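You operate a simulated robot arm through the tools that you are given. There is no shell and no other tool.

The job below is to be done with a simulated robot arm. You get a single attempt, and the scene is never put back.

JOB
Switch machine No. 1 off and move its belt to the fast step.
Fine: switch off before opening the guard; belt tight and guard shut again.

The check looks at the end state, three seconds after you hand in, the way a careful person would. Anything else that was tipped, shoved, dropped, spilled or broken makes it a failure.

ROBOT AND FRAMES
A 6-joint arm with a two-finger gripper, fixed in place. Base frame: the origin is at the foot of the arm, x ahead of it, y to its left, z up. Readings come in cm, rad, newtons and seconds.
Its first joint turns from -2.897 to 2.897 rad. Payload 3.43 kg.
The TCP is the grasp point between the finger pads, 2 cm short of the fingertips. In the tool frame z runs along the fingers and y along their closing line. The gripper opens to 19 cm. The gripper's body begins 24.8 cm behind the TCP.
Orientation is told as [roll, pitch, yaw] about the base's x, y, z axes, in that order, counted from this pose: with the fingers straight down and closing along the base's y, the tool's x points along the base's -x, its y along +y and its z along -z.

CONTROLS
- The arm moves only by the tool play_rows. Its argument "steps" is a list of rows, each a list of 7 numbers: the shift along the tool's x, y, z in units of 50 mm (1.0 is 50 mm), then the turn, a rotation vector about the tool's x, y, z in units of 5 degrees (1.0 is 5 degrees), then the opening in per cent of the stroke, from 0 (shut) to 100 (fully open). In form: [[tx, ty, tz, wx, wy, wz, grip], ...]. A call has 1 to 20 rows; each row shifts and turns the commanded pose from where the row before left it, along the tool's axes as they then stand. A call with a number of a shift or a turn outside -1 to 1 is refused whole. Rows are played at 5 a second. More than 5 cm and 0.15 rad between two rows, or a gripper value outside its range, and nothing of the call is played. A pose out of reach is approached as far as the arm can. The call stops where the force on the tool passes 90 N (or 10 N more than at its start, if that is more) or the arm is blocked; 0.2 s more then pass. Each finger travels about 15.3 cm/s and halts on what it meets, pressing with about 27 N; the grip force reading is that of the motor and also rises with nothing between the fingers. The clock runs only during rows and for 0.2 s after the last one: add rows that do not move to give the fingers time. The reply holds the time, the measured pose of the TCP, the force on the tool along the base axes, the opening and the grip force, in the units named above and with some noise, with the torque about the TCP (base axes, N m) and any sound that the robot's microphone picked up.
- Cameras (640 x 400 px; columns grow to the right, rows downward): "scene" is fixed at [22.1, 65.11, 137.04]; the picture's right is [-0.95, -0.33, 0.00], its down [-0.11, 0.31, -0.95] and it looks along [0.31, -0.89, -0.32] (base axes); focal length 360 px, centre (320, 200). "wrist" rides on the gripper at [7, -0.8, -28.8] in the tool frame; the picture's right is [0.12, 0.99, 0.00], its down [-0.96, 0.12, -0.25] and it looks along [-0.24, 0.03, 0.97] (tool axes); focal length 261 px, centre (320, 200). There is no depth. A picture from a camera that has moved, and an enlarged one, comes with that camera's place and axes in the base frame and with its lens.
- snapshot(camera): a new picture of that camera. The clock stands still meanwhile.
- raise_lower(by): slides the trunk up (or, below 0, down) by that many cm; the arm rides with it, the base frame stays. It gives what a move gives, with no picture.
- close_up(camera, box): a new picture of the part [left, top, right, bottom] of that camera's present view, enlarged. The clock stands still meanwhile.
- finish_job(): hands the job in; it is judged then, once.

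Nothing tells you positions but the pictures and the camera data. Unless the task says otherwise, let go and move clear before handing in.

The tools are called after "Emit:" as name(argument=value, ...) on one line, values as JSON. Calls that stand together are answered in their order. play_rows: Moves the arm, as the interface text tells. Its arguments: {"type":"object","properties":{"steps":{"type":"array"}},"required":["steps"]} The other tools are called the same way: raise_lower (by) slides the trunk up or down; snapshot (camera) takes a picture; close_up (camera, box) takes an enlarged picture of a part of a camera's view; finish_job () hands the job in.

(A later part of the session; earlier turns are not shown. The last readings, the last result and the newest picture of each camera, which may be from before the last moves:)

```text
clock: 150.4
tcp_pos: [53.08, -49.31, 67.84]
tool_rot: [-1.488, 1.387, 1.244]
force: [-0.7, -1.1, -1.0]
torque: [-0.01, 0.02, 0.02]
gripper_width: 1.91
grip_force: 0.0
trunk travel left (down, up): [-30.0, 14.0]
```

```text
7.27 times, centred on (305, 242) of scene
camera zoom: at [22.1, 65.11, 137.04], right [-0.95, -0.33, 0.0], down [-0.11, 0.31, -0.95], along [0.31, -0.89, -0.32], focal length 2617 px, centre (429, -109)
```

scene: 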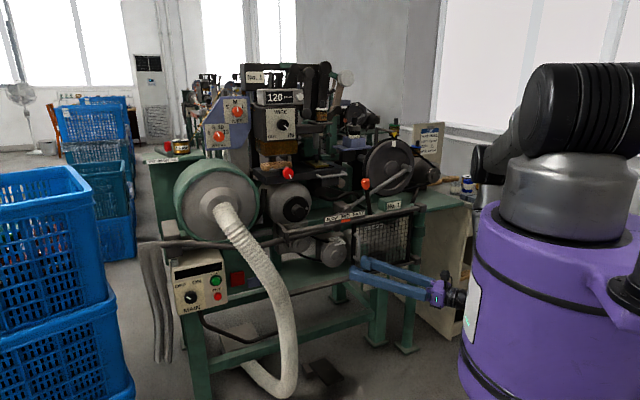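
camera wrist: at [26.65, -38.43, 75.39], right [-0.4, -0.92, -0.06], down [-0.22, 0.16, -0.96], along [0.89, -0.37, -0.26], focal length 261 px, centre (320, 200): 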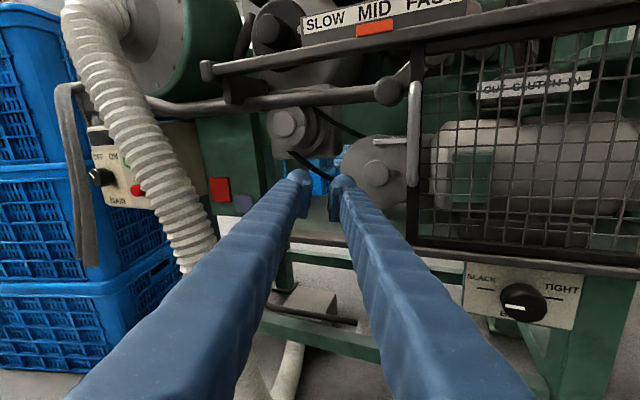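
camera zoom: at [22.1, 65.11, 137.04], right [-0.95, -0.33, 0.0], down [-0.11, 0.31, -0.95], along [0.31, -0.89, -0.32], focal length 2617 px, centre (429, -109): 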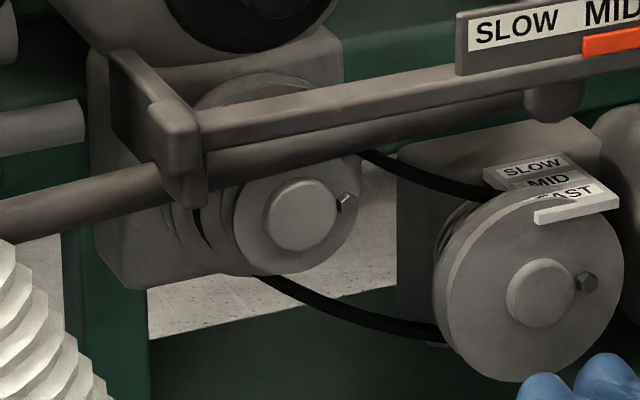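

I notice a horizontal rod ending in a ball under the rail, inside the guard — it could be a shifter bar. Let me inspect the rod's ends and the orange marker.

Emit:
close_up(camera="scene", box=[130, 225, 230, 275])

Emit:
close_up(camera="scene", box=[215, 215, 375, 265])

Emit:
close_up(camera="wrist", box=[290, 0, 470, 110])

Emit:
close_up(camera="wrist", box=[250, 80, 350, 190])

```text
6.40 times, centred on (180, 250) of scene
camera zoom: at [22.1, 65.11, 137.04], right [-0.95, -0.33, 0.0], down [-0.11, 0.31, -0.95], along [0.31, -0.89, -0.32], focal length 2303 px, centre (1216, -120)
```

zoom: 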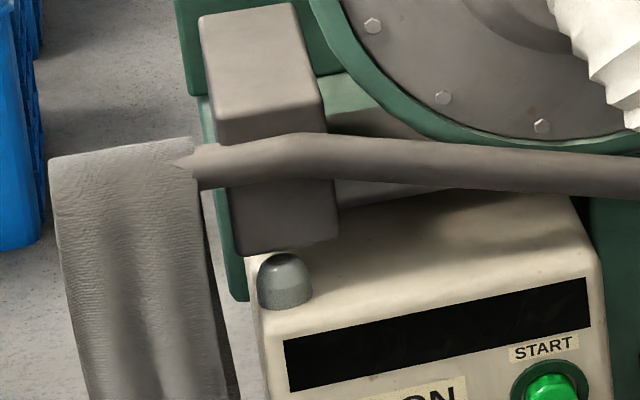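

```text
4.00 times, centred on (295, 240) of scene
camera zoom: at [22.1, 65.11, 137.04], right [-0.95, -0.33, 0.0], down [-0.11, 0.31, -0.95], along [0.31, -0.89, -0.32], focal length 1440 px, centre (420, 40)
```

zoom: 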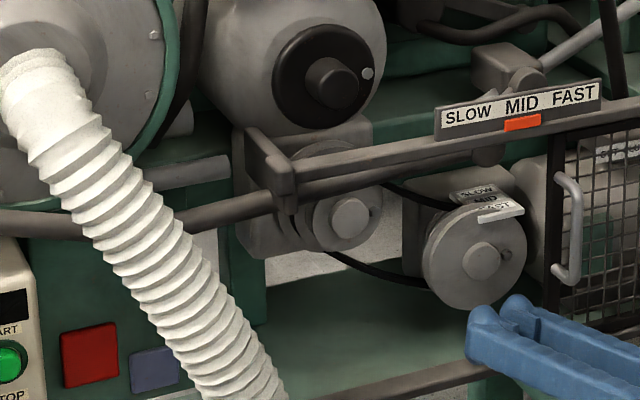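

```text
3.56 times, centred on (380, 55) of wrist
camera zoom: at [26.65, -38.43, 75.39], right [-0.4, -0.92, -0.06], down [-0.22, 0.16, -0.96], along [0.89, -0.37, -0.26], focal length 927 px, centre (107, 716)
```

zoom: 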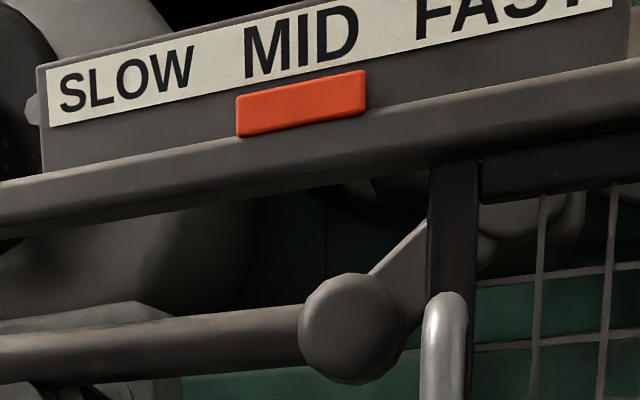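

```text
3.64 times, centred on (300, 135) of wrist
camera zoom: at [26.65, -38.43, 75.39], right [-0.4, -0.92, -0.06], down [-0.22, 0.16, -0.96], along [0.89, -0.37, -0.26], focal length 948 px, centre (393, 436)
```

zoom: 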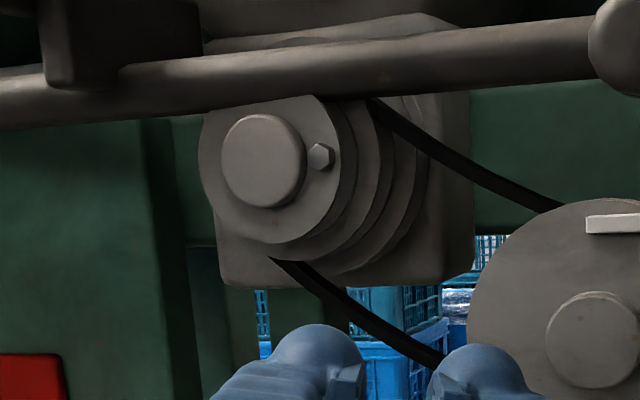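

The rod is linked to the clutch lever, not the belt. To pin down the belt's exact depth I need a view from a clearly different height, so I'll lower the trunk and look from below.

Emit:
raise_lower(by=-26)

Emit:
snapshot(camera="wrist")

Emit:
close_up(camera="wrist", box=[250, 0, 410, 100])

```text
clock: 153.1
tcp_pos: [53.04, -49.43, 41.92]
tool_rot: [-1.489, 1.385, 1.241]
force: [0.0, 0.2, 1.0]
torque: [-0.03, -0.02, -0.01]
gripper_width: 1.9
grip_force: 0.0
trunk travel left (down, up): [-4.0, 40.0]
```

```text
taken
camera wrist: at [26.63, -38.44, 49.41], right [-0.4, -0.92, -0.06], down [-0.22, 0.16, -0.96], along [0.89, -0.37, -0.26], focal length 261 px, centre (320, 200)
```

wrist: 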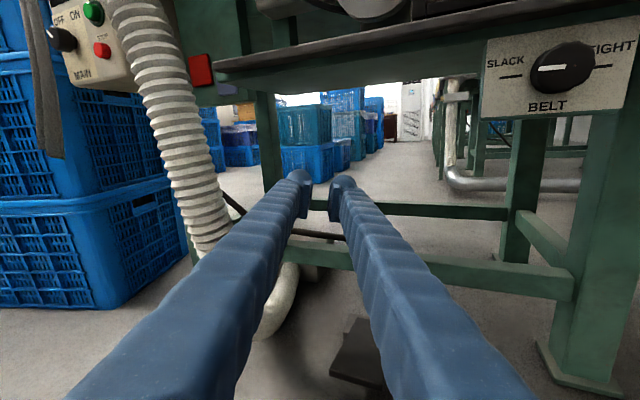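

```text
4.00 times, centred on (330, 50) of wrist
camera zoom: at [26.63, -38.44, 49.41], right [-0.4, -0.92, -0.06], down [-0.22, 0.16, -0.96], along [0.89, -0.37, -0.26], focal length 1043 px, centre (280, 800)
```

zoom: 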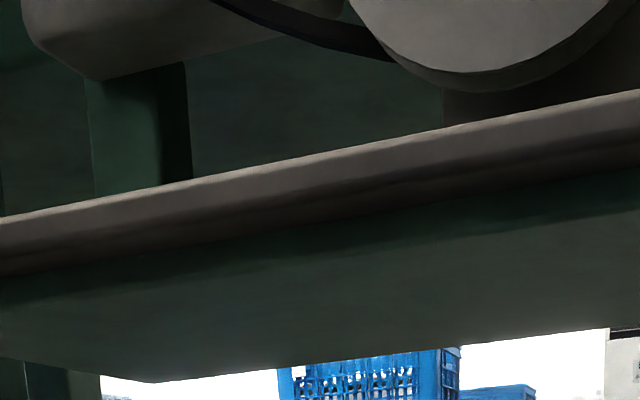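

From the two heights, the belt is at about n = -9.8 cm behind the rail plane, i.e. right at my fingertips earlier rather than at the pads. I need to get the pads ~1.5 cm deeper, squeezing between the pulleys, with a squarer heading. I'll rise again and set up that orientation.

Emit:
raise_lower(by=26)

Emit:
play_rows(steps=[[0, 0, 0, 0, 0, 1, 20], [0, 0, 0, 0, 0, 1, 20], [0, 0, 0, 0, 0, 1, 20], [0, 0, 0, 0, 0, 1, 20], [0, 0, 0, 0, 0, 1, 20], [0, 0, 0, 0, 0, 1, 20], [0, 0, 0, 0, 0, 1, 20], [0, 0, 0, 0, 0, 1, 20], [0, 0, 0, 0, 0, 1, 20], [0, 0, 0, 0, 0, 1, 20], [0, 0, 0, 0, 0, 1, 20], [0, 0, 0, 0, 0, 1, 20], [0, 0, 0, 0, 0, 1, 20], [0, 0, 0, 0, 0, 1, 20], [0, 0, 0, 0, 0, 1, 20], [0, 0, 0, 0, 0, 1, 20], [0, 0, 0, 0, 0, 1, 20], [0, 0, 0, 0, 0, 1, 20], [0, 0, 0, 0, 0, 0.7, 20], [0, 0, 0, 0.218, 0.873, 0, 20]])

Emit:
close_up(camera="wrist", box=[220, 60, 420, 210])

```text
clock: 155.8
tcp_pos: [53.15, -49.32, 68.0]
tool_rot: [-1.485, 1.387, 1.247]
force: [-0.1, 0.2, -0.5]
torque: [0.0, -0.03, 0.0]
gripper_width: 1.85
grip_force: 0.0
trunk travel left (down, up): [-30.0, 14.0]
```

```text
clock: 160.0
tcp_pos: [53.15, -49.54, 67.98]
tool_rot: [-1.555, -0.244, 1.078]
force: [-0.1, -0.8, 0.2]
torque: [-0.02, 0.03, 0.1]
gripper_width: 3.78
grip_force: 0.1
trunk travel left (down, up): [-30.0, 14.0]
```

```text
2.67 times, centred on (320, 135) of wrist
camera zoom: at [24.38, -42.21, 67.41], right [0.05, 0.12, -0.99], down [0.23, 0.96, 0.13], along [0.97, -0.24, 0.02], focal length 695 px, centre (320, 373)
```

zoom: 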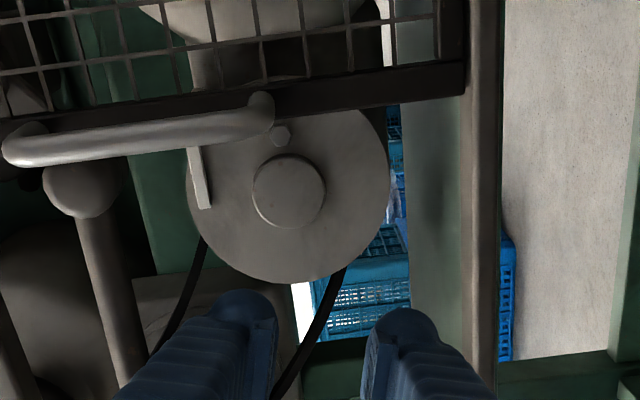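

Heading is now -28° with the right roll. Line up and go in stepwise.

Emit:
play_rows(steps=[[-0.104, 0.11, 0.3, 0, 0, 0, 16], [0, 0, 0.6, 0, 0, 0, 16], [0, 0, 0.6, 0, 0, 0, 16], [0, 0, 0.6, 0, 0, 0, 16], [0, 0, 0.3, 0, 0, 0, 16], [0, 0, 0, 0, 0, 0, 16]])

Emit:
close_up(camera="wrist", box=[240, 90, 400, 210])

Emit:
close_up(camera="scene", box=[285, 225, 355, 280])

```text
clock: 161.4
tcp_pos: [64.17, -54.5, 67.42]
tool_rot: [-1.555, -0.245, 1.079]
force: [-0.2, -0.2, -0.8]
torque: [-0.01, 0.01, 0.02]
gripper_width: 3.04
grip_force: 0.1
trunk travel left (down, up): [-30.0, 14.0]
```

```text
3.33 times, centred on (320, 150) of wrist
camera zoom: at [35.31, -47.26, 66.9], right [0.04, 0.12, -0.99], down [0.23, 0.96, 0.12], along [0.97, -0.24, 0.02], focal length 869 px, centre (320, 367)
```

zoom: 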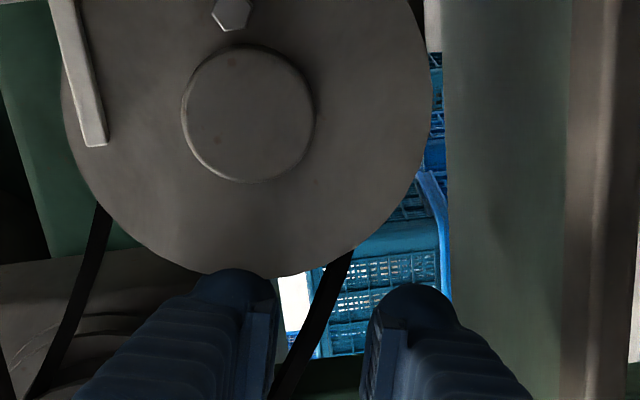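

```text
7.27 times, centred on (320, 252) of scene
camera zoom: at [22.1, 65.11, 137.04], right [-0.95, -0.33, 0.0], down [-0.11, 0.31, -0.95], along [0.31, -0.89, -0.32], focal length 2617 px, centre (320, -182)
```

zoom: 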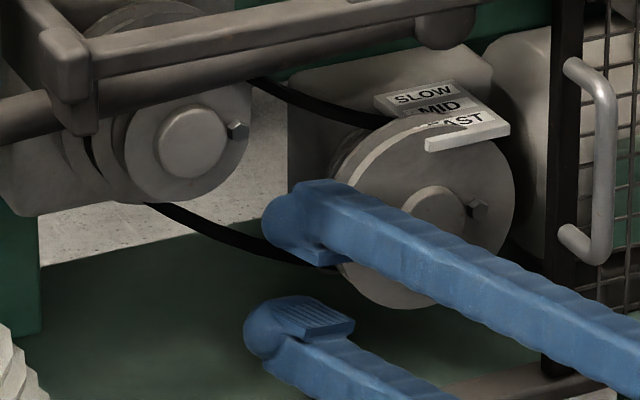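

The disc rim is just at my upper fingertip. Shift 0.5 cm away, narrow the opening, then creep in.

Emit:
play_rows(steps=[[-0.1, 0, 0, 0, 0, 0, 12], [0, 0, 0.15, 0, 0, 0, 12], [0, 0, 0.15, 0, 0, 0, 12], [0, 0, 0.15, 0, 0, 0, 12], [0, 0, 0, 0, 0, 0, 12]])

Emit:
close_up(camera="wrist", box=[240, 90, 400, 210])

Emit:
close_up(camera="scene", box=[285, 225, 355, 280])

```text
clock: 162.6
tcp_pos: [66.48, -55.11, 67.33]
tool_rot: [-1.554, -0.245, 1.081]
force: [-0.5, 0.0, 0.0]
torque: [0.04, 0.04, 0.01]
gripper_width: 2.28
grip_force: 0.0
trunk travel left (down, up): [-30.0, 14.0]
```

```text
3.33 times, centred on (320, 150) of wrist
camera zoom: at [37.66, -47.84, 66.89], right [0.04, 0.12, -0.99], down [0.23, 0.96, 0.12], along [0.97, -0.24, 0.02], focal length 869 px, centre (320, 367)
```

zoom: 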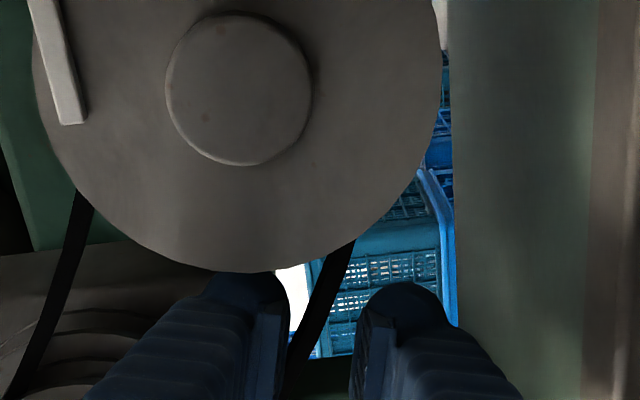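

```text
7.27 times, centred on (320, 252) of scene
camera zoom: at [22.1, 65.11, 137.04], right [-0.95, -0.33, 0.0], down [-0.11, 0.31, -0.95], along [0.31, -0.89, -0.32], focal length 2617 px, centre (320, -182)
```

zoom: 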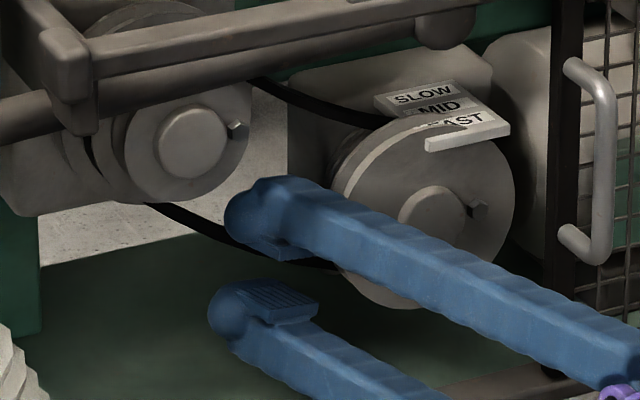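

Emit:
play_rows(steps=[[0, -0.06, 0.1, 0, 0, 0, 12], [0, 0, 0.15, 0, 0, 0, 12], [0, 0, 0.15, 0, 0, 0, 12], [0, 0, 0, 0, 0, 0, 12]])

Emit:
close_up(camera="wrist", box=[240, 90, 400, 210])

```text
clock: 163.6
tcp_pos: [68.15, -56.14, 67.67]
tool_rot: [-1.555, -0.245, 1.079]
force: [0.4, 0.6, 0.3]
torque: [0.03, -0.01, 0.0]
gripper_width: 2.3
grip_force: 0.2
trunk travel left (down, up): [-30.0, 14.0]
```

```text
3.33 times, centred on (320, 150) of wrist
camera zoom: at [39.32, -48.93, 67.13], right [0.04, 0.12, -0.99], down [0.23, 0.96, 0.12], along [0.97, -0.24, 0.02], focal length 869 px, centre (320, 367)
```

zoom: 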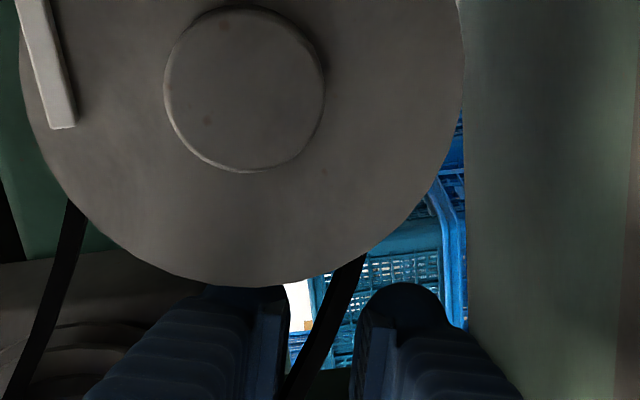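

Emit:
play_rows(steps=[[0, 0, 0.12, 0, 0, 0, 12], [0, 0, 0.1, 0, 0, 0, 12], [0, 0, 0, 0, 0, 0, 12]])

Emit:
close_up(camera="wrist", box=[240, 90, 400, 210])

Emit:
close_up(camera="scene", box=[285, 225, 355, 280])

```text
clock: 164.4
tcp_pos: [69.0, -56.54, 67.61]
tool_rot: [-1.556, -0.244, 1.078]
force: [-4.0, 2.2, 0.1]
torque: [-0.06, -0.06, -0.07]
gripper_width: 2.32
grip_force: 0.2
trunk travel left (down, up): [-30.0, 14.0]
```

```text
3.33 times, centred on (320, 150) of wrist
camera zoom: at [40.24, -49.4, 67.16], right [0.04, 0.12, -0.99], down [0.23, 0.96, 0.12], along [0.97, -0.24, 0.02], focal length 869 px, centre (320, 367)
```

zoom: 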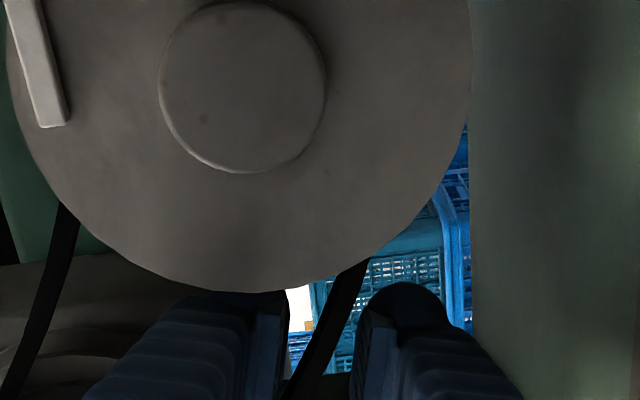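

```text
7.27 times, centred on (320, 252) of scene
camera zoom: at [22.1, 65.11, 137.04], right [-0.95, -0.33, 0.0], down [-0.11, 0.31, -0.95], along [0.31, -0.89, -0.32], focal length 2617 px, centre (320, -182)
```

zoom: 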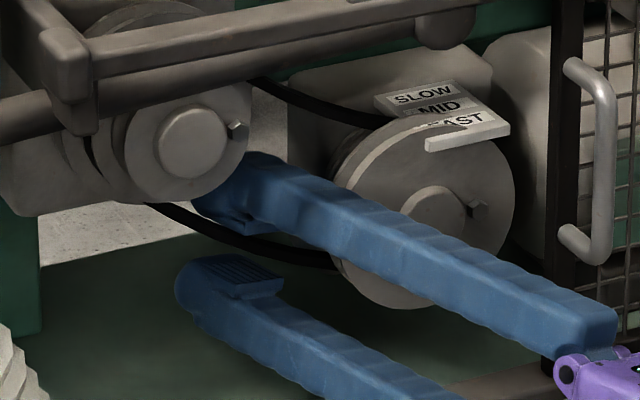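

Very light contact at the tip. Close now.

Emit:
play_rows(steps=[[0, 0, 0, 0, 0, 0, 0], [0, 0, 0, 0, 0, 0, 0], [0, 0, 0, 0, 0, 0, 0]])

Emit:
close_up(camera="scene", box=[285, 225, 355, 280])

Emit:
close_up(camera="wrist", box=[240, 90, 400, 210])

```text
clock: 165.2
tcp_pos: [69.04, -56.59, 67.58]
tool_rot: [-1.555, -0.243, 1.079]
force: [0.2, -0.5, -0.2]
torque: [0.05, -0.03, -0.02]
gripper_width: 0.0
grip_force: 27.1
trunk travel left (down, up): [-30.0, 14.0]
```

```text
7.27 times, centred on (320, 252) of scene
camera zoom: at [22.1, 65.11, 137.04], right [-0.95, -0.33, 0.0], down [-0.11, 0.31, -0.95], along [0.31, -0.89, -0.32], focal length 2617 px, centre (320, -182)
```

zoom: 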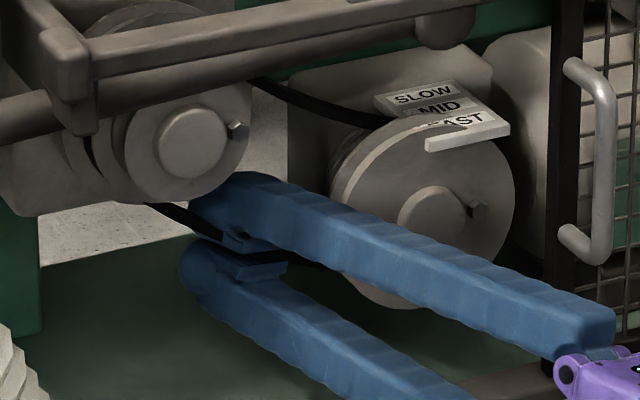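

```text
3.33 times, centred on (320, 150) of wrist
camera zoom: at [40.25, -49.41, 67.15], right [0.04, 0.12, -0.99], down [0.23, 0.96, 0.12], along [0.97, -0.24, 0.02], focal length 869 px, centre (320, 367)
```

zoom: 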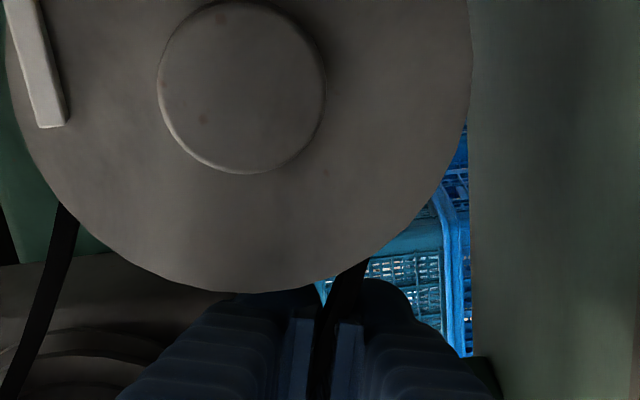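

The belt now does pass between the closed pads visually, though the gripper reads fully shut. I'll pull straight toward me by ~2.3 cm and watch.

Emit:
play_rows(steps=[[-0.04, 0.01, -0.147, 0, 0, 0, 0], [-0.04, 0.01, -0.147, 0, 0, 0, 0], [-0.04, 0.01, -0.147, 0, 0, 0, 0], [0, 0, 0, 0, 0, 0, 0]])

Emit:
close_up(camera="scene", box=[285, 205, 375, 280])

Emit:
close_up(camera="wrist", box=[240, 90, 400, 210])

```text
clock: 166.2
tcp_pos: [67.16, -54.96, 67.61]
tool_rot: [-1.557, -0.245, 1.08]
force: [0.7, 1.0, 0.5]
torque: [0.03, 0.01, 0.01]
gripper_width: 0.01
grip_force: 27.1
trunk travel left (down, up): [-30.0, 14.0]
```

```text
5.33 times, centred on (330, 242) of scene
camera zoom: at [22.1, 65.11, 137.04], right [-0.95, -0.33, 0.0], down [-0.11, 0.31, -0.95], along [0.31, -0.89, -0.32], focal length 1919 px, centre (267, -27)
```

zoom: 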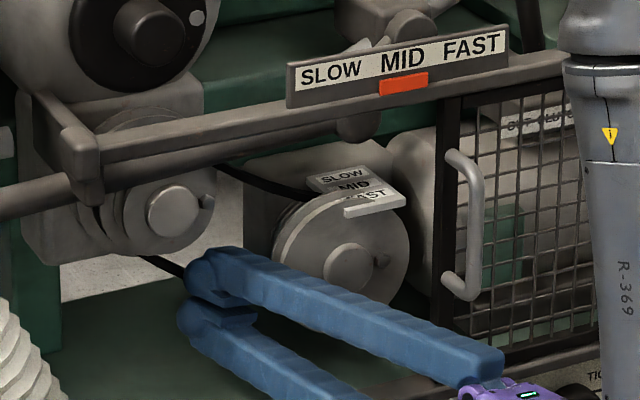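

```text
3.33 times, centred on (320, 150) of wrist
camera zoom: at [38.47, -47.73, 67.1], right [0.04, 0.12, -0.99], down [0.23, 0.96, 0.12], along [0.97, -0.24, 0.02], focal length 869 px, centre (320, 367)
```

zoom: 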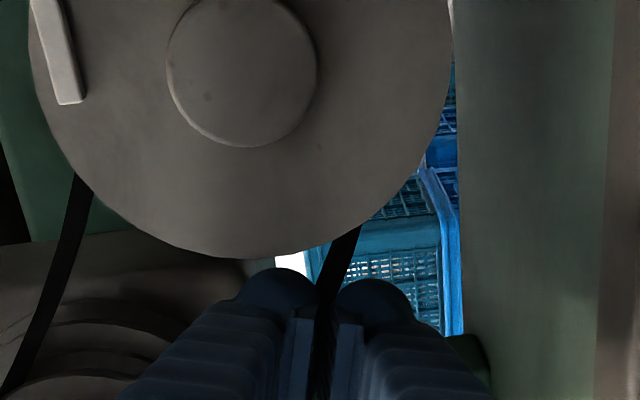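

No movement. From where the contacts occurred, I now think the belt's groove is ~2 cm deeper than I assumed (pulley front at −8.5, belt near −11.8). Open, shift right a bit, and check alignment before going deeper.

Emit:
play_rows(steps=[[0, 0, 0, 0, 0, 0, 13], [0, 0, 0, 0, 0, 0, 13], [0.157, -0.039, 0, 0, 0, 0, 13], [0.157, -0.02, 0, 0, 0, 0, 13], [0, 0, 0.2, 0, 0, 0, 13], [0, 0, 0.2, 0, 0, 0, 13], [0, 0, 0, 0, 0, 0, 13]])

Emit:
close_up(camera="wrist", box=[240, 90, 400, 210])

Emit:
close_up(camera="scene", box=[285, 225, 355, 280])

```text
clock: 167.8
tcp_pos: [68.21, -57.45, 67.45]
tool_rot: [-1.555, -0.243, 1.079]
force: [-0.6, 1.0, -0.2]
torque: [0.01, 0.02, -0.02]
gripper_width: 2.47
grip_force: 0.1
trunk travel left (down, up): [-30.0, 14.0]
```

```text
3.33 times, centred on (320, 150) of wrist
camera zoom: at [39.47, -50.07, 67.01], right [0.04, 0.12, -0.99], down [0.23, 0.96, 0.12], along [0.97, -0.24, 0.02], focal length 869 px, centre (320, 367)
```

zoom: 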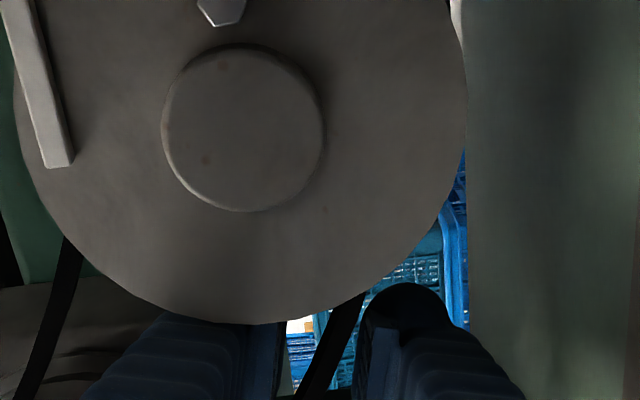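

```text
7.27 times, centred on (320, 252) of scene
camera zoom: at [22.1, 65.11, 137.04], right [-0.95, -0.33, 0.0], down [-0.11, 0.31, -0.95], along [0.31, -0.89, -0.32], focal length 2617 px, centre (320, -182)
```

zoom: 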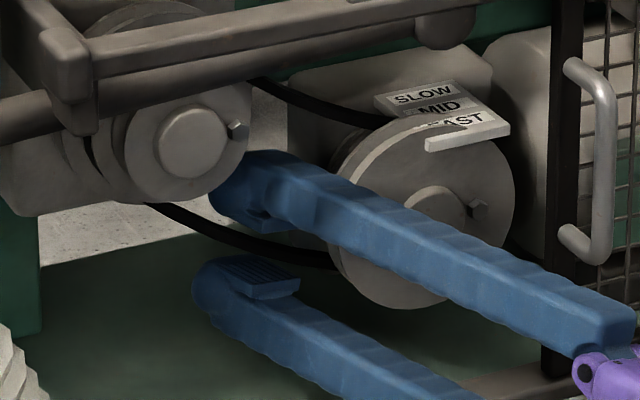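

No contact at this depth now. Shift the pads down 0.6 cm to centre the strand and go deeper.

Emit:
play_rows(steps=[[0, 0.11, 0, 0, 0, 0, 13], [0, 0, 0.14, 0, 0, 0, 13], [0, 0, 0.14, 0, 0, 0, 13], [0, 0, 0.12, 0, 0, 0, 13], [0, 0, 0, 0, 0, 0, 13]])

Emit:
close_up(camera="wrist", box=[240, 90, 400, 210])

Emit:
close_up(camera="scene", box=[285, 225, 355, 280])

```text
clock: 168.9
tcp_pos: [69.5, -57.78, 66.11]
tool_rot: [-1.544, -0.249, 1.07]
force: [-25.8, 14.6, 4.9]
torque: [-0.72, -1.12, -0.51]
gripper_width: 2.83
grip_force: 2.6
trunk travel left (down, up): [-30.0, 14.0]
stopped in row 5: the force on the tool passed its limit at 96 N (the readings are from after the stop); the commanded pose is now the measured one
```

```text
3.33 times, centred on (320, 150) of wrist
camera zoom: at [40.75, -50.37, 66.01], right [0.04, 0.13, -0.99], down [0.24, 0.96, 0.13], along [0.97, -0.24, 0.01], focal length 869 px, centre (320, 367)
```

zoom: 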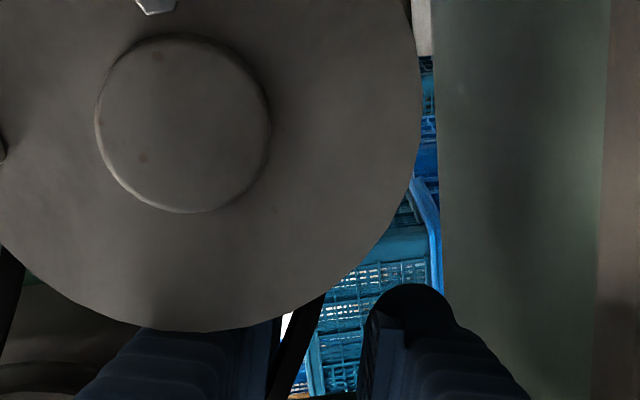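

```text
7.27 times, centred on (320, 252) of scene
camera zoom: at [22.1, 65.11, 137.04], right [-0.95, -0.33, 0.0], down [-0.11, 0.31, -0.95], along [0.31, -0.89, -0.32], focal length 2617 px, centre (320, -182)
```

zoom: 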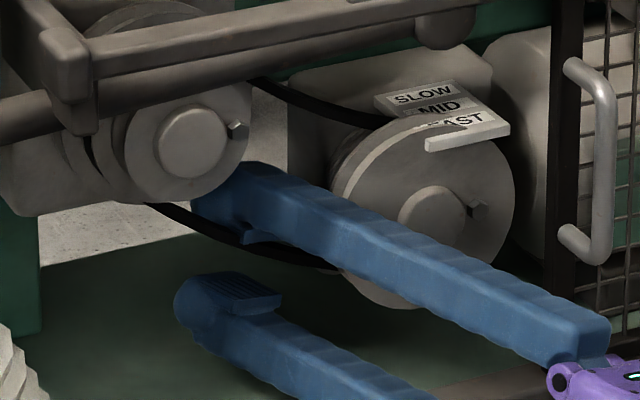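

The tips now touch the bearing housing, so I have been past the belt already; it simply isn't gripped there. I'll back out and take a careful close look at belt, plate and surroundings from close range.

Emit:
play_rows(steps=[[0, 0, -0.3, 0, 0, 0, 13], [0, 0, -0.8, 0, 0, 0, 10], [0, 0, -0.8, 0, 0, 0, 5], [0, 0, -0.8, 0, 0, -1, 0], [0, 0, 0, 0, 0, -1, 0], [0, 0, 0, 0, 0, -1, 0], [0, 0, 0, 0, 0, -1, 0], [0, 0, 0, 0, 0, -1, 0], [0, 0, 0, 0, 0, -1, 0], [0, 0, 0, 0, 0, -1, 0], [0, 0, 0, 0, 0, -1, 0], [0, 0, 0, 0, 0, -1, 0], [0, 0, 0, 0, 0, -1, 0], [0, 0, 0, 0, 0, -1, 0], [0, 0, 0, 0, 0, -1, 0], [0, 0, 0, 0, 0, -1, 0], [0, 0, 0, 0, 0, -1, 0], [0, 0, 0, 0, 0, -1, 0], [0, 0, 0, 0, 0, -1, 0], [0, 0, 0, 0, 0, -1, 0]])

Emit:
raise_lower(by=8)

Emit:
snapshot(camera="wrist")

Emit:
close_up(camera="scene", box=[318, 225, 358, 250])

Emit:
close_up(camera="scene", box=[285, 230, 325, 262])

```text
clock: 173.1
tcp_pos: [57.84, -51.66, 66.58]
tool_rot: [-1.49, 1.235, 1.157]
force: [-0.3, 1.0, -0.1]
torque: [-0.01, -0.04, -0.02]
gripper_width: 0.01
grip_force: 27.3
trunk travel left (down, up): [-30.0, 14.0]
```

```text
clock: 174.3
tcp_pos: [57.93, -51.58, 74.43]
tool_rot: [-1.49, 1.232, 1.159]
force: [0.5, 0.6, 0.0]
torque: [-0.02, -0.02, -0.02]
gripper_width: 0.0
grip_force: 26.9
trunk travel left (down, up): [-38.0, 6.0]
```

```text
taken
camera wrist: at [31.88, -39.49, 82.2], right [-0.47, -0.86, -0.21], down [-0.14, 0.31, -0.94], along [0.87, -0.41, -0.27], focal length 261 px, centre (320, 200)
```

wrist: 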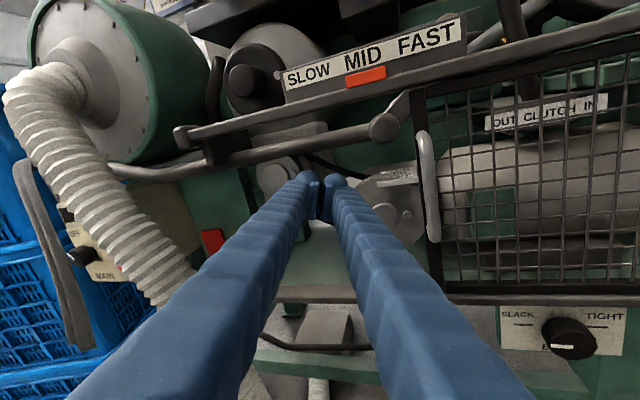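

```text
16.00 times, centred on (338, 238) of scene
camera zoom: at [22.1, 65.11, 137.04], right [-0.95, -0.33, 0.0], down [-0.11, 0.31, -0.95], along [0.31, -0.89, -0.32], focal length 5758 px, centre (32, -400)
```

zoom: 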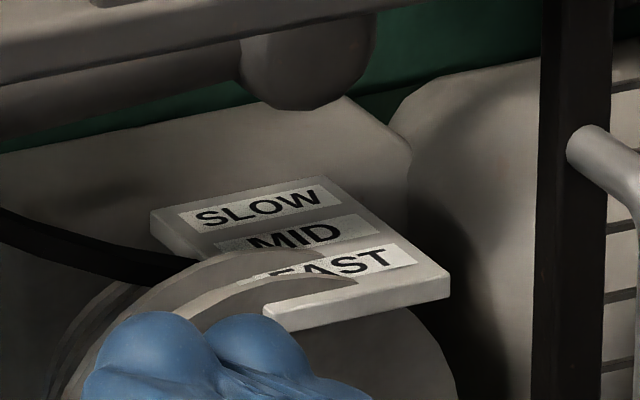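

```text
12.50 times, centred on (305, 246) of scene
camera zoom: at [22.1, 65.11, 137.04], right [-0.95, -0.33, 0.0], down [-0.11, 0.31, -0.95], along [0.31, -0.89, -0.32], focal length 4499 px, centre (508, -375)
```

zoom: 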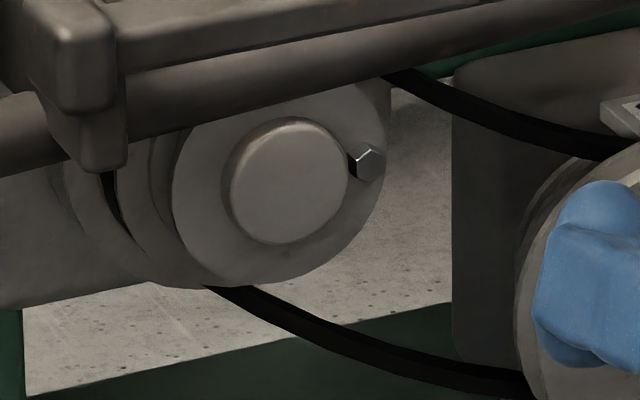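

The plate is a fixed scale and the linkage isn't connected to the belt. The remaining candidate is the orange slider on the rail scale. I'll retreat, rise, and get a close straight look at it.

Emit:
play_rows(steps=[[0, 0, -0.8, 0, 0, -1, 0], [0, 0, -0.8, 0, 0, -1, 0], [0, 0, -0.4, 0, 0, -1, 0], [0, 0, 0, 0, 0, -0.9, 0], [0.8, 0, 0, 0, 0, 0, 0], [0.8, 0, 0, 0, 0, 0, 0], [0.8, 0, 0, 0, 0, 0, 0]])

Emit:
snapshot(camera="wrist")

Emit:
close_up(camera="wrist", box=[310, 80, 450, 190])

Emit:
close_up(camera="scene", box=[320, 205, 370, 235])

```text
clock: 175.9
tcp_pos: [48.38, -48.27, 86.8]
tool_rot: [0.132, 1.54, 2.793]
force: [0.5, -0.9, -0.4]
torque: [0.0, 0.02, -0.03]
gripper_width: 0.0
grip_force: 27.4
out of reach, approached as far as the arm can: row 6, 7
trunk travel left (down, up): [-38.0, 6.0]
```

```text
taken
camera wrist: at [23.5, -34.38, 94.57], right [-0.46, -0.88, 0.12], down [-0.3, 0.02, -0.95], along [0.84, -0.47, -0.28], focal length 261 px, centre (320, 200)
```

wrist: 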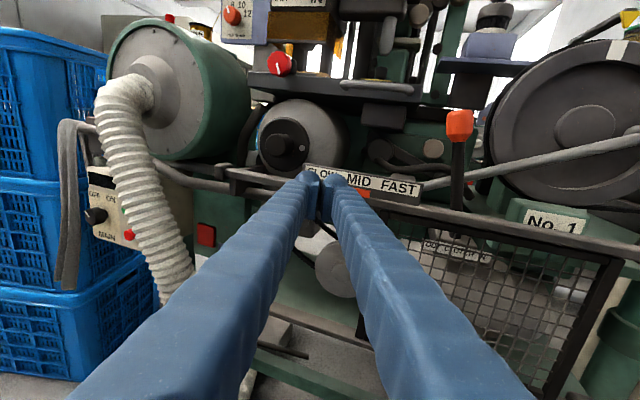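

```text
3.64 times, centred on (380, 135) of wrist
camera zoom: at [23.5, -34.38, 94.57], right [-0.46, -0.88, 0.12], down [-0.3, 0.02, -0.95], along [0.84, -0.47, -0.28], focal length 948 px, centre (102, 436)
```

zoom: 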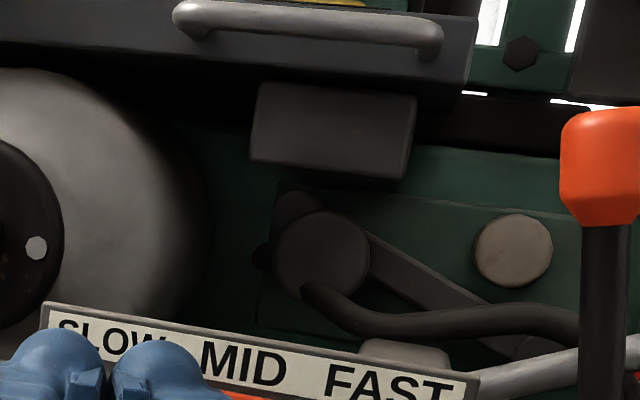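

```text
12.80 times, centred on (345, 220) of scene
camera zoom: at [22.1, 65.11, 137.04], right [-0.95, -0.33, 0.0], down [-0.11, 0.31, -0.95], along [0.31, -0.89, -0.32], focal length 4607 px, centre (0, -56)
```

zoom: 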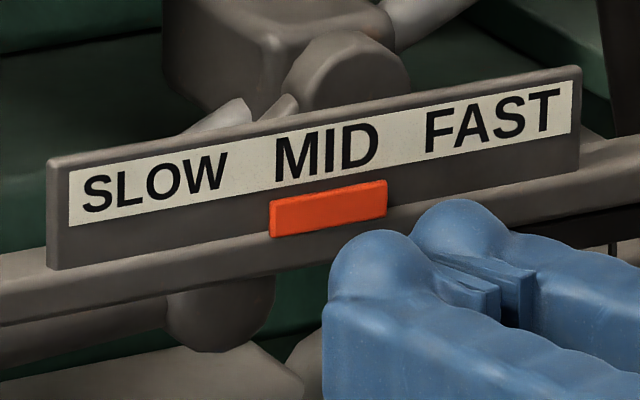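

The tag on the scale is orange like all of this machine's other controls, so it may be a slider. I'll approach with closed fingertips just left of it, and test a gentle push to the right.

Emit:
play_rows(steps=[[0.08, 0.28, 0.5, 0, 0, 0, 0], [0, 0, 0.5, 0, 0, 0, 0], [0, 0, 0.3, 0, 0, 0, 0], [0, 0, 0, 0, 0, 0, 0]])

Emit:
snapshot(camera="wrist")

Emit:
close_up(camera="scene", box=[315, 200, 375, 240])

```text
clock: 176.9
tcp_pos: [53.45, -52.67, 86.93]
tool_rot: [0.173, 1.546, 2.823]
force: [0.1, 0.4, -0.4]
torque: [0.0, -0.03, -0.03]
gripper_width: 0.01
grip_force: 26.9
trunk travel left (down, up): [-38.0, 6.0]
```

```text
taken
camera wrist: at [28.71, -38.48, 94.66], right [-0.46, -0.88, 0.12], down [-0.3, 0.02, -0.95], along [0.83, -0.48, -0.27], focal length 261 px, centre (320, 200)
```

wrist: 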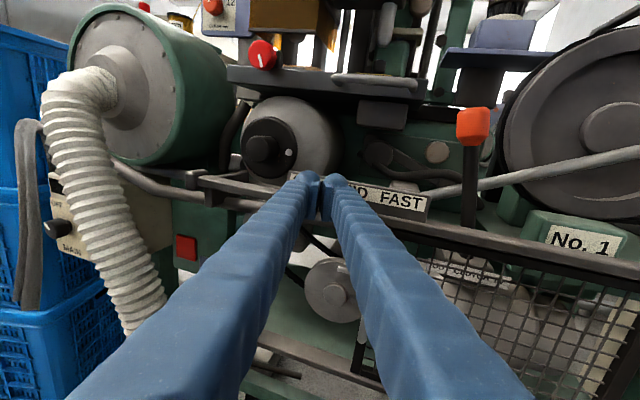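

```text
10.00 times, centred on (345, 220) of scene
camera zoom: at [22.1, 65.11, 137.04], right [-0.95, -0.33, 0.0], down [-0.11, 0.31, -0.95], along [0.31, -0.89, -0.32], focal length 3599 px, centre (70, 0)
```

zoom: 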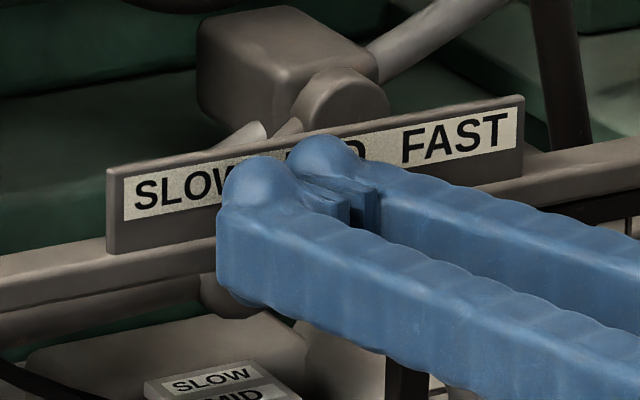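

Emit:
play_rows(steps=[[0, 0, 0.08, 0, 0, 0, 0], [0, 0, 0.08, 0, 0, 0, 0], [0, 0, 0.08, 0, 0, 0, 0]])

Emit:
play_rows(steps=[[0, 0, 0.06, 0, 0, 0, 0], [0, 0, 0.06, 0, 0, 0, 0]])

Emit:
close_up(camera="wrist", box=[260, 140, 440, 240])

```text
clock: 177.7
tcp_pos: [54.56, -53.13, 86.82]
tool_rot: [0.162, 1.543, 2.812]
force: [-0.1, 0.4, 0.2]
torque: [-0.01, 0.01, 0.02]
gripper_width: 0.0
grip_force: 27.3
trunk travel left (down, up): [-38.0, 6.0]
```

```text
clock: 178.3
tcp_pos: [55.22, -53.31, 86.71]
tool_rot: [0.177, 1.545, 2.824]
force: [-0.1, -0.1, 0.5]
torque: [-0.02, 0.0, 0.0]
gripper_width: 0.0
grip_force: 27.1
trunk travel left (down, up): [-38.0, 6.0]
```

```text
3.56 times, centred on (350, 190) of wrist
camera zoom: at [30.37, -39.11, 94.47], right [-0.46, -0.88, 0.12], down [-0.3, 0.02, -0.95], along [0.83, -0.48, -0.27], focal length 927 px, centre (213, 236)
```

zoom: 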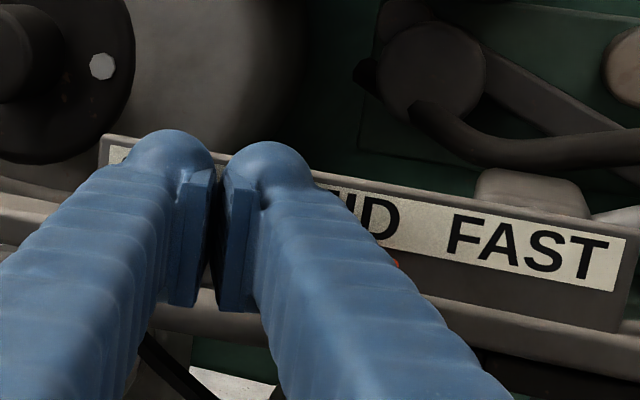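

Emit:
play_rows(steps=[[0, 0, 0.06, 0, 0, 0, 0], [0, 0, 0.06, 0, 0, 0, 0], [0, 0, 0.06, 0, 0, 0, 0]])

Emit:
play_rows(steps=[[0, 0, 0.05, 0, 0, 0, 0], [0, 0, 0.05, 0, 0, 0, 0]])

```text
clock: 179.1
tcp_pos: [56.03, -53.65, 86.73]
tool_rot: [0.172, 1.544, 2.821]
force: [-0.5, 0.0, 0.0]
torque: [-0.02, 0.0, 0.02]
gripper_width: 0.01
grip_force: 27.3
trunk travel left (down, up): [-38.0, 6.0]
```

```text
clock: 179.7
tcp_pos: [56.48, -53.92, 86.72]
tool_rot: [0.179, 1.546, 2.831]
force: [0.2, -0.3, -0.2]
torque: [0.02, 0.02, 0.02]
gripper_width: 0.01
grip_force: 26.8
trunk travel left (down, up): [-38.0, 6.0]
```

Emit:
play_rows(steps=[[0, 0, 0.05, 0, 0, 0, 0], [0, 0, 0.05, 0, 0, 0, 0]])

Emit:
play_rows(steps=[[0, 0, 0.05, 0, 0, 0, 0], [0, 0, 0.05, 0, 0, 0, 0]])

Emit:
close_up(camera="wrist", box=[260, 140, 440, 240])

```text
clock: 180.3
tcp_pos: [56.79, -54.3, 86.74]
tool_rot: [0.156, 1.543, 2.809]
force: [-0.8, 0.0, -0.1]
torque: [-0.01, -0.01, 0.03]
gripper_width: 0.0
grip_force: 27.1
trunk travel left (down, up): [-38.0, 6.0]
```

```text
clock: 180.9
tcp_pos: [57.35, -54.5, 86.63]
tool_rot: [0.169, 1.544, 2.821]
force: [-0.3, 0.2, 0.0]
torque: [-0.02, 0.01, 0.0]
gripper_width: 0.01
grip_force: 26.6
trunk travel left (down, up): [-38.0, 6.0]
```

```text
3.56 times, centred on (350, 190) of wrist
camera zoom: at [32.46, -40.27, 94.34], right [-0.46, -0.88, 0.12], down [-0.3, 0.02, -0.95], along [0.83, -0.48, -0.27], focal length 927 px, centre (213, 236)
```

zoom: 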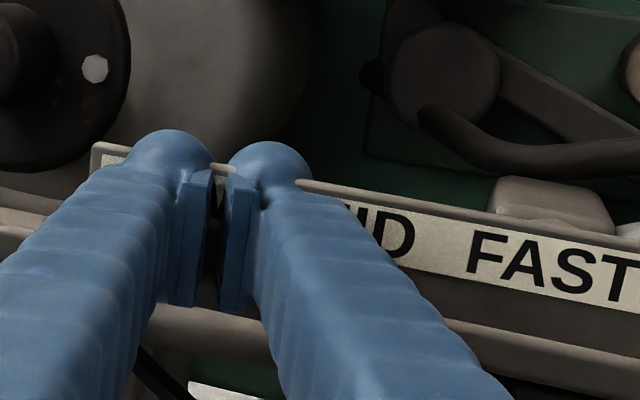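

Emit:
play_rows(steps=[[0, 0, 0.05, 0, 0, 0, 0], [0, 0, 0.05, 0, 0, 0, 0], [0, 0, 0.05, 0, 0, 0, 0]])

Emit:
close_up(camera="scene", box=[315, 200, 375, 240])

Emit:
close_up(camera="wrist", box=[260, 140, 440, 240])

```text
clock: 181.7
tcp_pos: [58.02, -54.78, 86.52]
tool_rot: [0.179, 1.542, 2.83]
force: [0.1, 0.2, -1.0]
torque: [0.02, 0.0, 0.02]
gripper_width: 0.0
grip_force: 26.7
trunk travel left (down, up): [-38.0, 6.0]
```

```text
10.00 times, centred on (345, 220) of scene
camera zoom: at [22.1, 65.11, 137.04], right [-0.95, -0.33, 0.0], down [-0.11, 0.31, -0.95], along [0.31, -0.89, -0.32], focal length 3599 px, centre (70, 0)
```

zoom: 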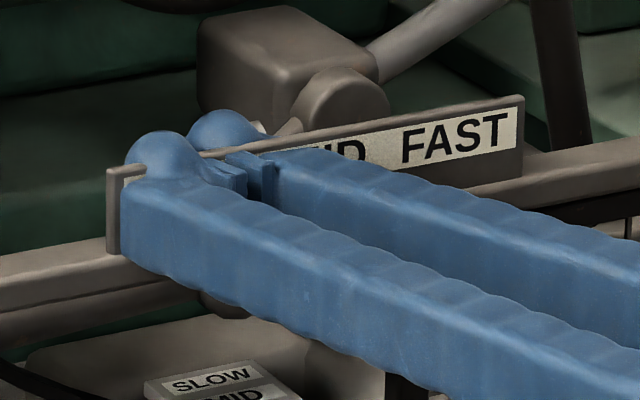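

```text
3.56 times, centred on (350, 190) of wrist
camera zoom: at [33.13, -40.56, 94.34], right [-0.46, -0.88, 0.12], down [-0.3, 0.02, -0.95], along [0.83, -0.48, -0.27], focal length 927 px, centre (213, 236)
```

zoom: 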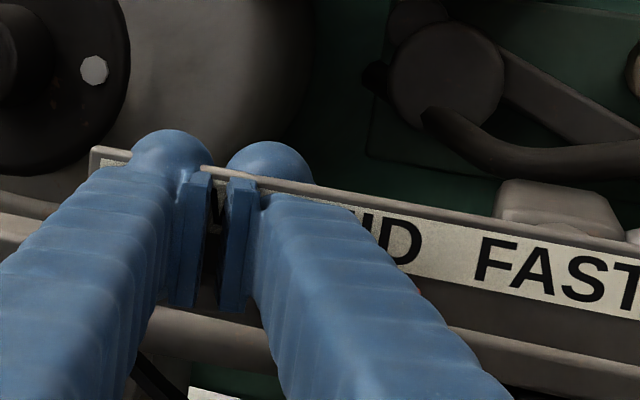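

The fingertips pass through that scale board: it is only a display, so the orange tag is just an indicator. I'll back out and test the upper run of the belt instead, under the rod.

Emit:
play_rows(steps=[[0, 0, -0.8, 0, 0, 0, 0], [0, 0, -0.8, 0, 0, 0, 0], [0, 0, 0, 0, 0, 1, 14], [0, 0, 0, 0, 0, 1, 14], [0, 0, 0, 0, 0, 1, 14], [0, 0, 0, 0, 0, 1, 14], [0, 0, 0, 0, 0, 1, 14], [0, 0, 0, 0, 0, 1, 14], [0, 0, 0, 0, 0, 1, 14], [0, 0, 0, 0, 0, 1, 14], [0, 0, 0, 0, 0, 1, 14], [0, 0, 0, 0, 0, 1, 14], [0, 0, 0, 0, 0, 1, 14], [0, 0, 0, 0, 0, 1, 14], [0, 0, 0, 0, 0, 1, 14], [0, 0, 0, 0, 0, 1, 14]])

Emit:
play_rows(steps=[[0, 0, 0, 0, 0, 1, 14], [0, 0, 0, 0, 0, 1, 14], [0, 0, 0, 0, 0, 1, 14], [0, 0, 0, 0, 0, 1, 14], [0, 0, 0, 0, 0, 1, 14], [0, 0, 0, 0, 0, 1, 14], [0, 0, 0, 0, 0, 1, 14], [0, 0, 0, 0, 0, 1, 14], [0, 0, 0, 0, 0, 1, 14], [0, 0, 0, 0, 0, 1, 14], [0, 0, 0, 0, 0, 1, 14], [0, 0, 0, 0, 0, 1, 14]])

Emit:
raise_lower(by=-10)

Emit:
snapshot(camera="wrist")

Emit:
close_up(camera="scene", box=[285, 205, 375, 280])

```text
clock: 185.1
tcp_pos: [50.94, -51.12, 86.64]
tool_rot: [-1.543, 0.352, 1.092]
force: [0.4, 0.1, 0.8]
torque: [-0.02, -0.04, -0.01]
gripper_width: 2.65
grip_force: 0.1
trunk travel left (down, up): [-38.0, 6.0]
```

```text
clock: 187.7
tcp_pos: [50.95, -51.07, 86.88]
tool_rot: [-1.537, -0.694, 1.057]
force: [-0.4, 0.8, 1.2]
torque: [-0.03, -0.02, 0.02]
gripper_width: 2.66
grip_force: 0.0
trunk travel left (down, up): [-38.0, 6.0]
```

```text
clock: 189.0
tcp_pos: [50.93, -51.13, 76.86]
tool_rot: [-1.537, -0.694, 1.059]
force: [-0.5, 0.2, -0.6]
torque: [-0.02, 0.02, -0.01]
gripper_width: 2.62
grip_force: 0.1
trunk travel left (down, up): [-28.0, 16.0]
```

```text
taken
camera wrist: at [22.63, -42.79, 73.78], right [0.24, 0.49, -0.84], down [0.18, 0.83, 0.53], along [0.96, -0.27, 0.11], focal length 261 px, centre (320, 200)
```

wrist: 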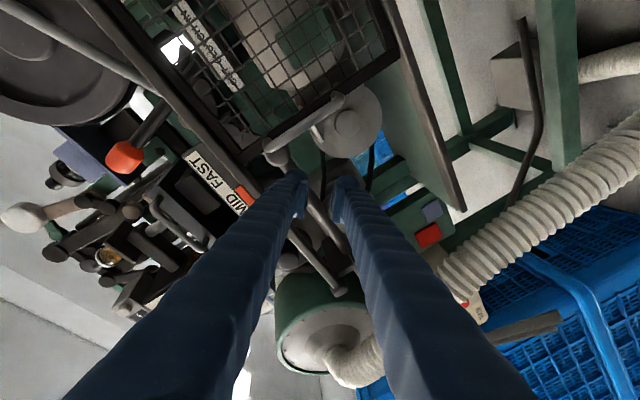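

```text
5.33 times, centred on (330, 242) of scene
camera zoom: at [22.1, 65.11, 137.04], right [-0.95, -0.33, 0.0], down [-0.11, 0.31, -0.95], along [0.31, -0.89, -0.32], focal length 1919 px, centre (267, -27)
```

zoom: 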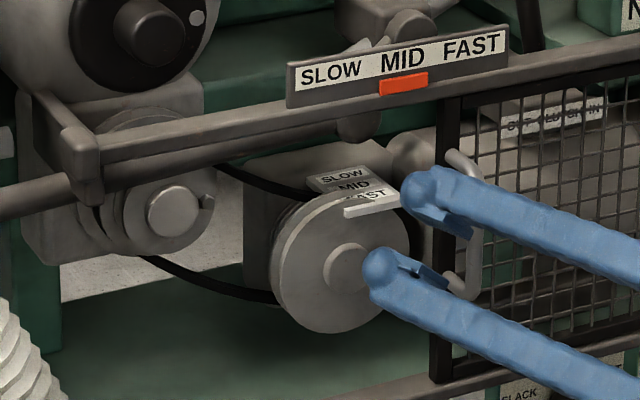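

Emit:
close_up(camera="wrist", box=[240, 90, 400, 210])

```text
3.33 times, centred on (320, 150) of wrist
camera zoom: at [22.63, -42.79, 73.78], right [0.24, 0.49, -0.84], down [0.18, 0.83, 0.53], along [0.96, -0.27, 0.11], focal length 869 px, centre (320, 367)
```

zoom: 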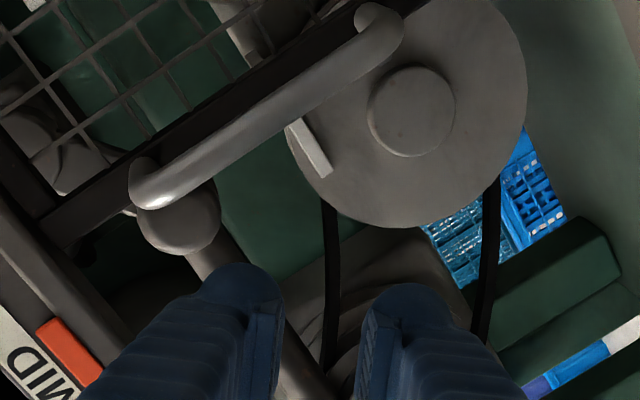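

The upper run lies nicely between the fingers in this roll. Move in.

Emit:
play_rows(steps=[[0, 0.1, 0.5, 0, 0, 0, 14], [0, 0, 0.6, 0, 0, 0, 14], [0, 0, 0.6, 0, 0, 0, 14], [0, 0, 0.5, 0, 0, 0, 14], [0, 0, 0, 0, 0, 0, 14]])

Emit:
close_up(camera="wrist", box=[240, 90, 400, 210])

Emit:
close_up(camera="scene", box=[295, 215, 365, 270])

```text
clock: 190.2
tcp_pos: [60.87, -56.04, 76.11]
tool_rot: [-1.535, -0.692, 1.059]
force: [-0.3, 1.0, -0.3]
torque: [-0.02, -0.02, -0.03]
gripper_width: 2.67
grip_force: 0.1
trunk travel left (down, up): [-28.0, 16.0]
```

```text
3.33 times, centred on (320, 150) of wrist
camera zoom: at [32.56, -47.63, 73.06], right [0.24, 0.49, -0.84], down [0.18, 0.83, 0.53], along [0.96, -0.27, 0.11], focal length 869 px, centre (320, 367)
```

zoom: 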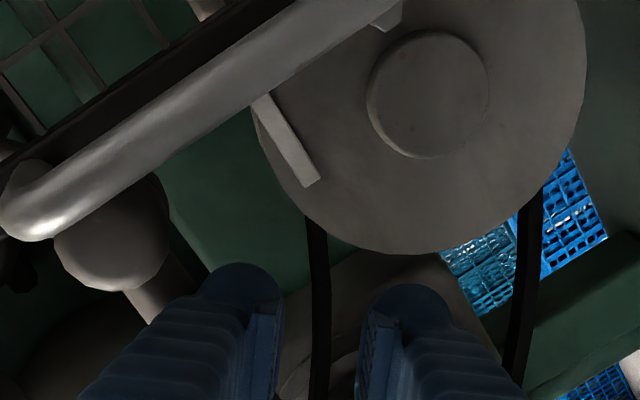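

```text
7.27 times, centred on (330, 242) of scene
camera zoom: at [22.1, 65.11, 137.04], right [-0.95, -0.33, 0.0], down [-0.11, 0.31, -0.95], along [0.31, -0.89, -0.32], focal length 2617 px, centre (247, -109)
```

zoom: 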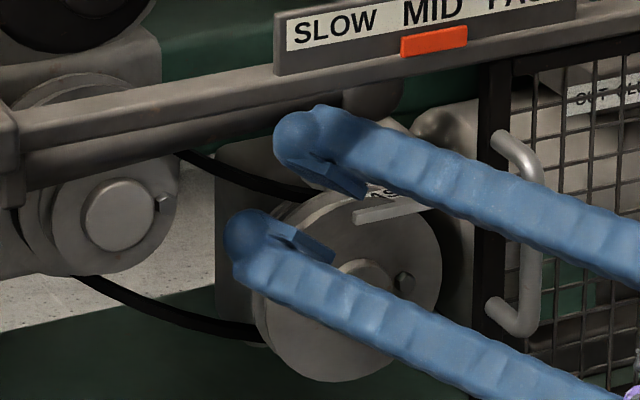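

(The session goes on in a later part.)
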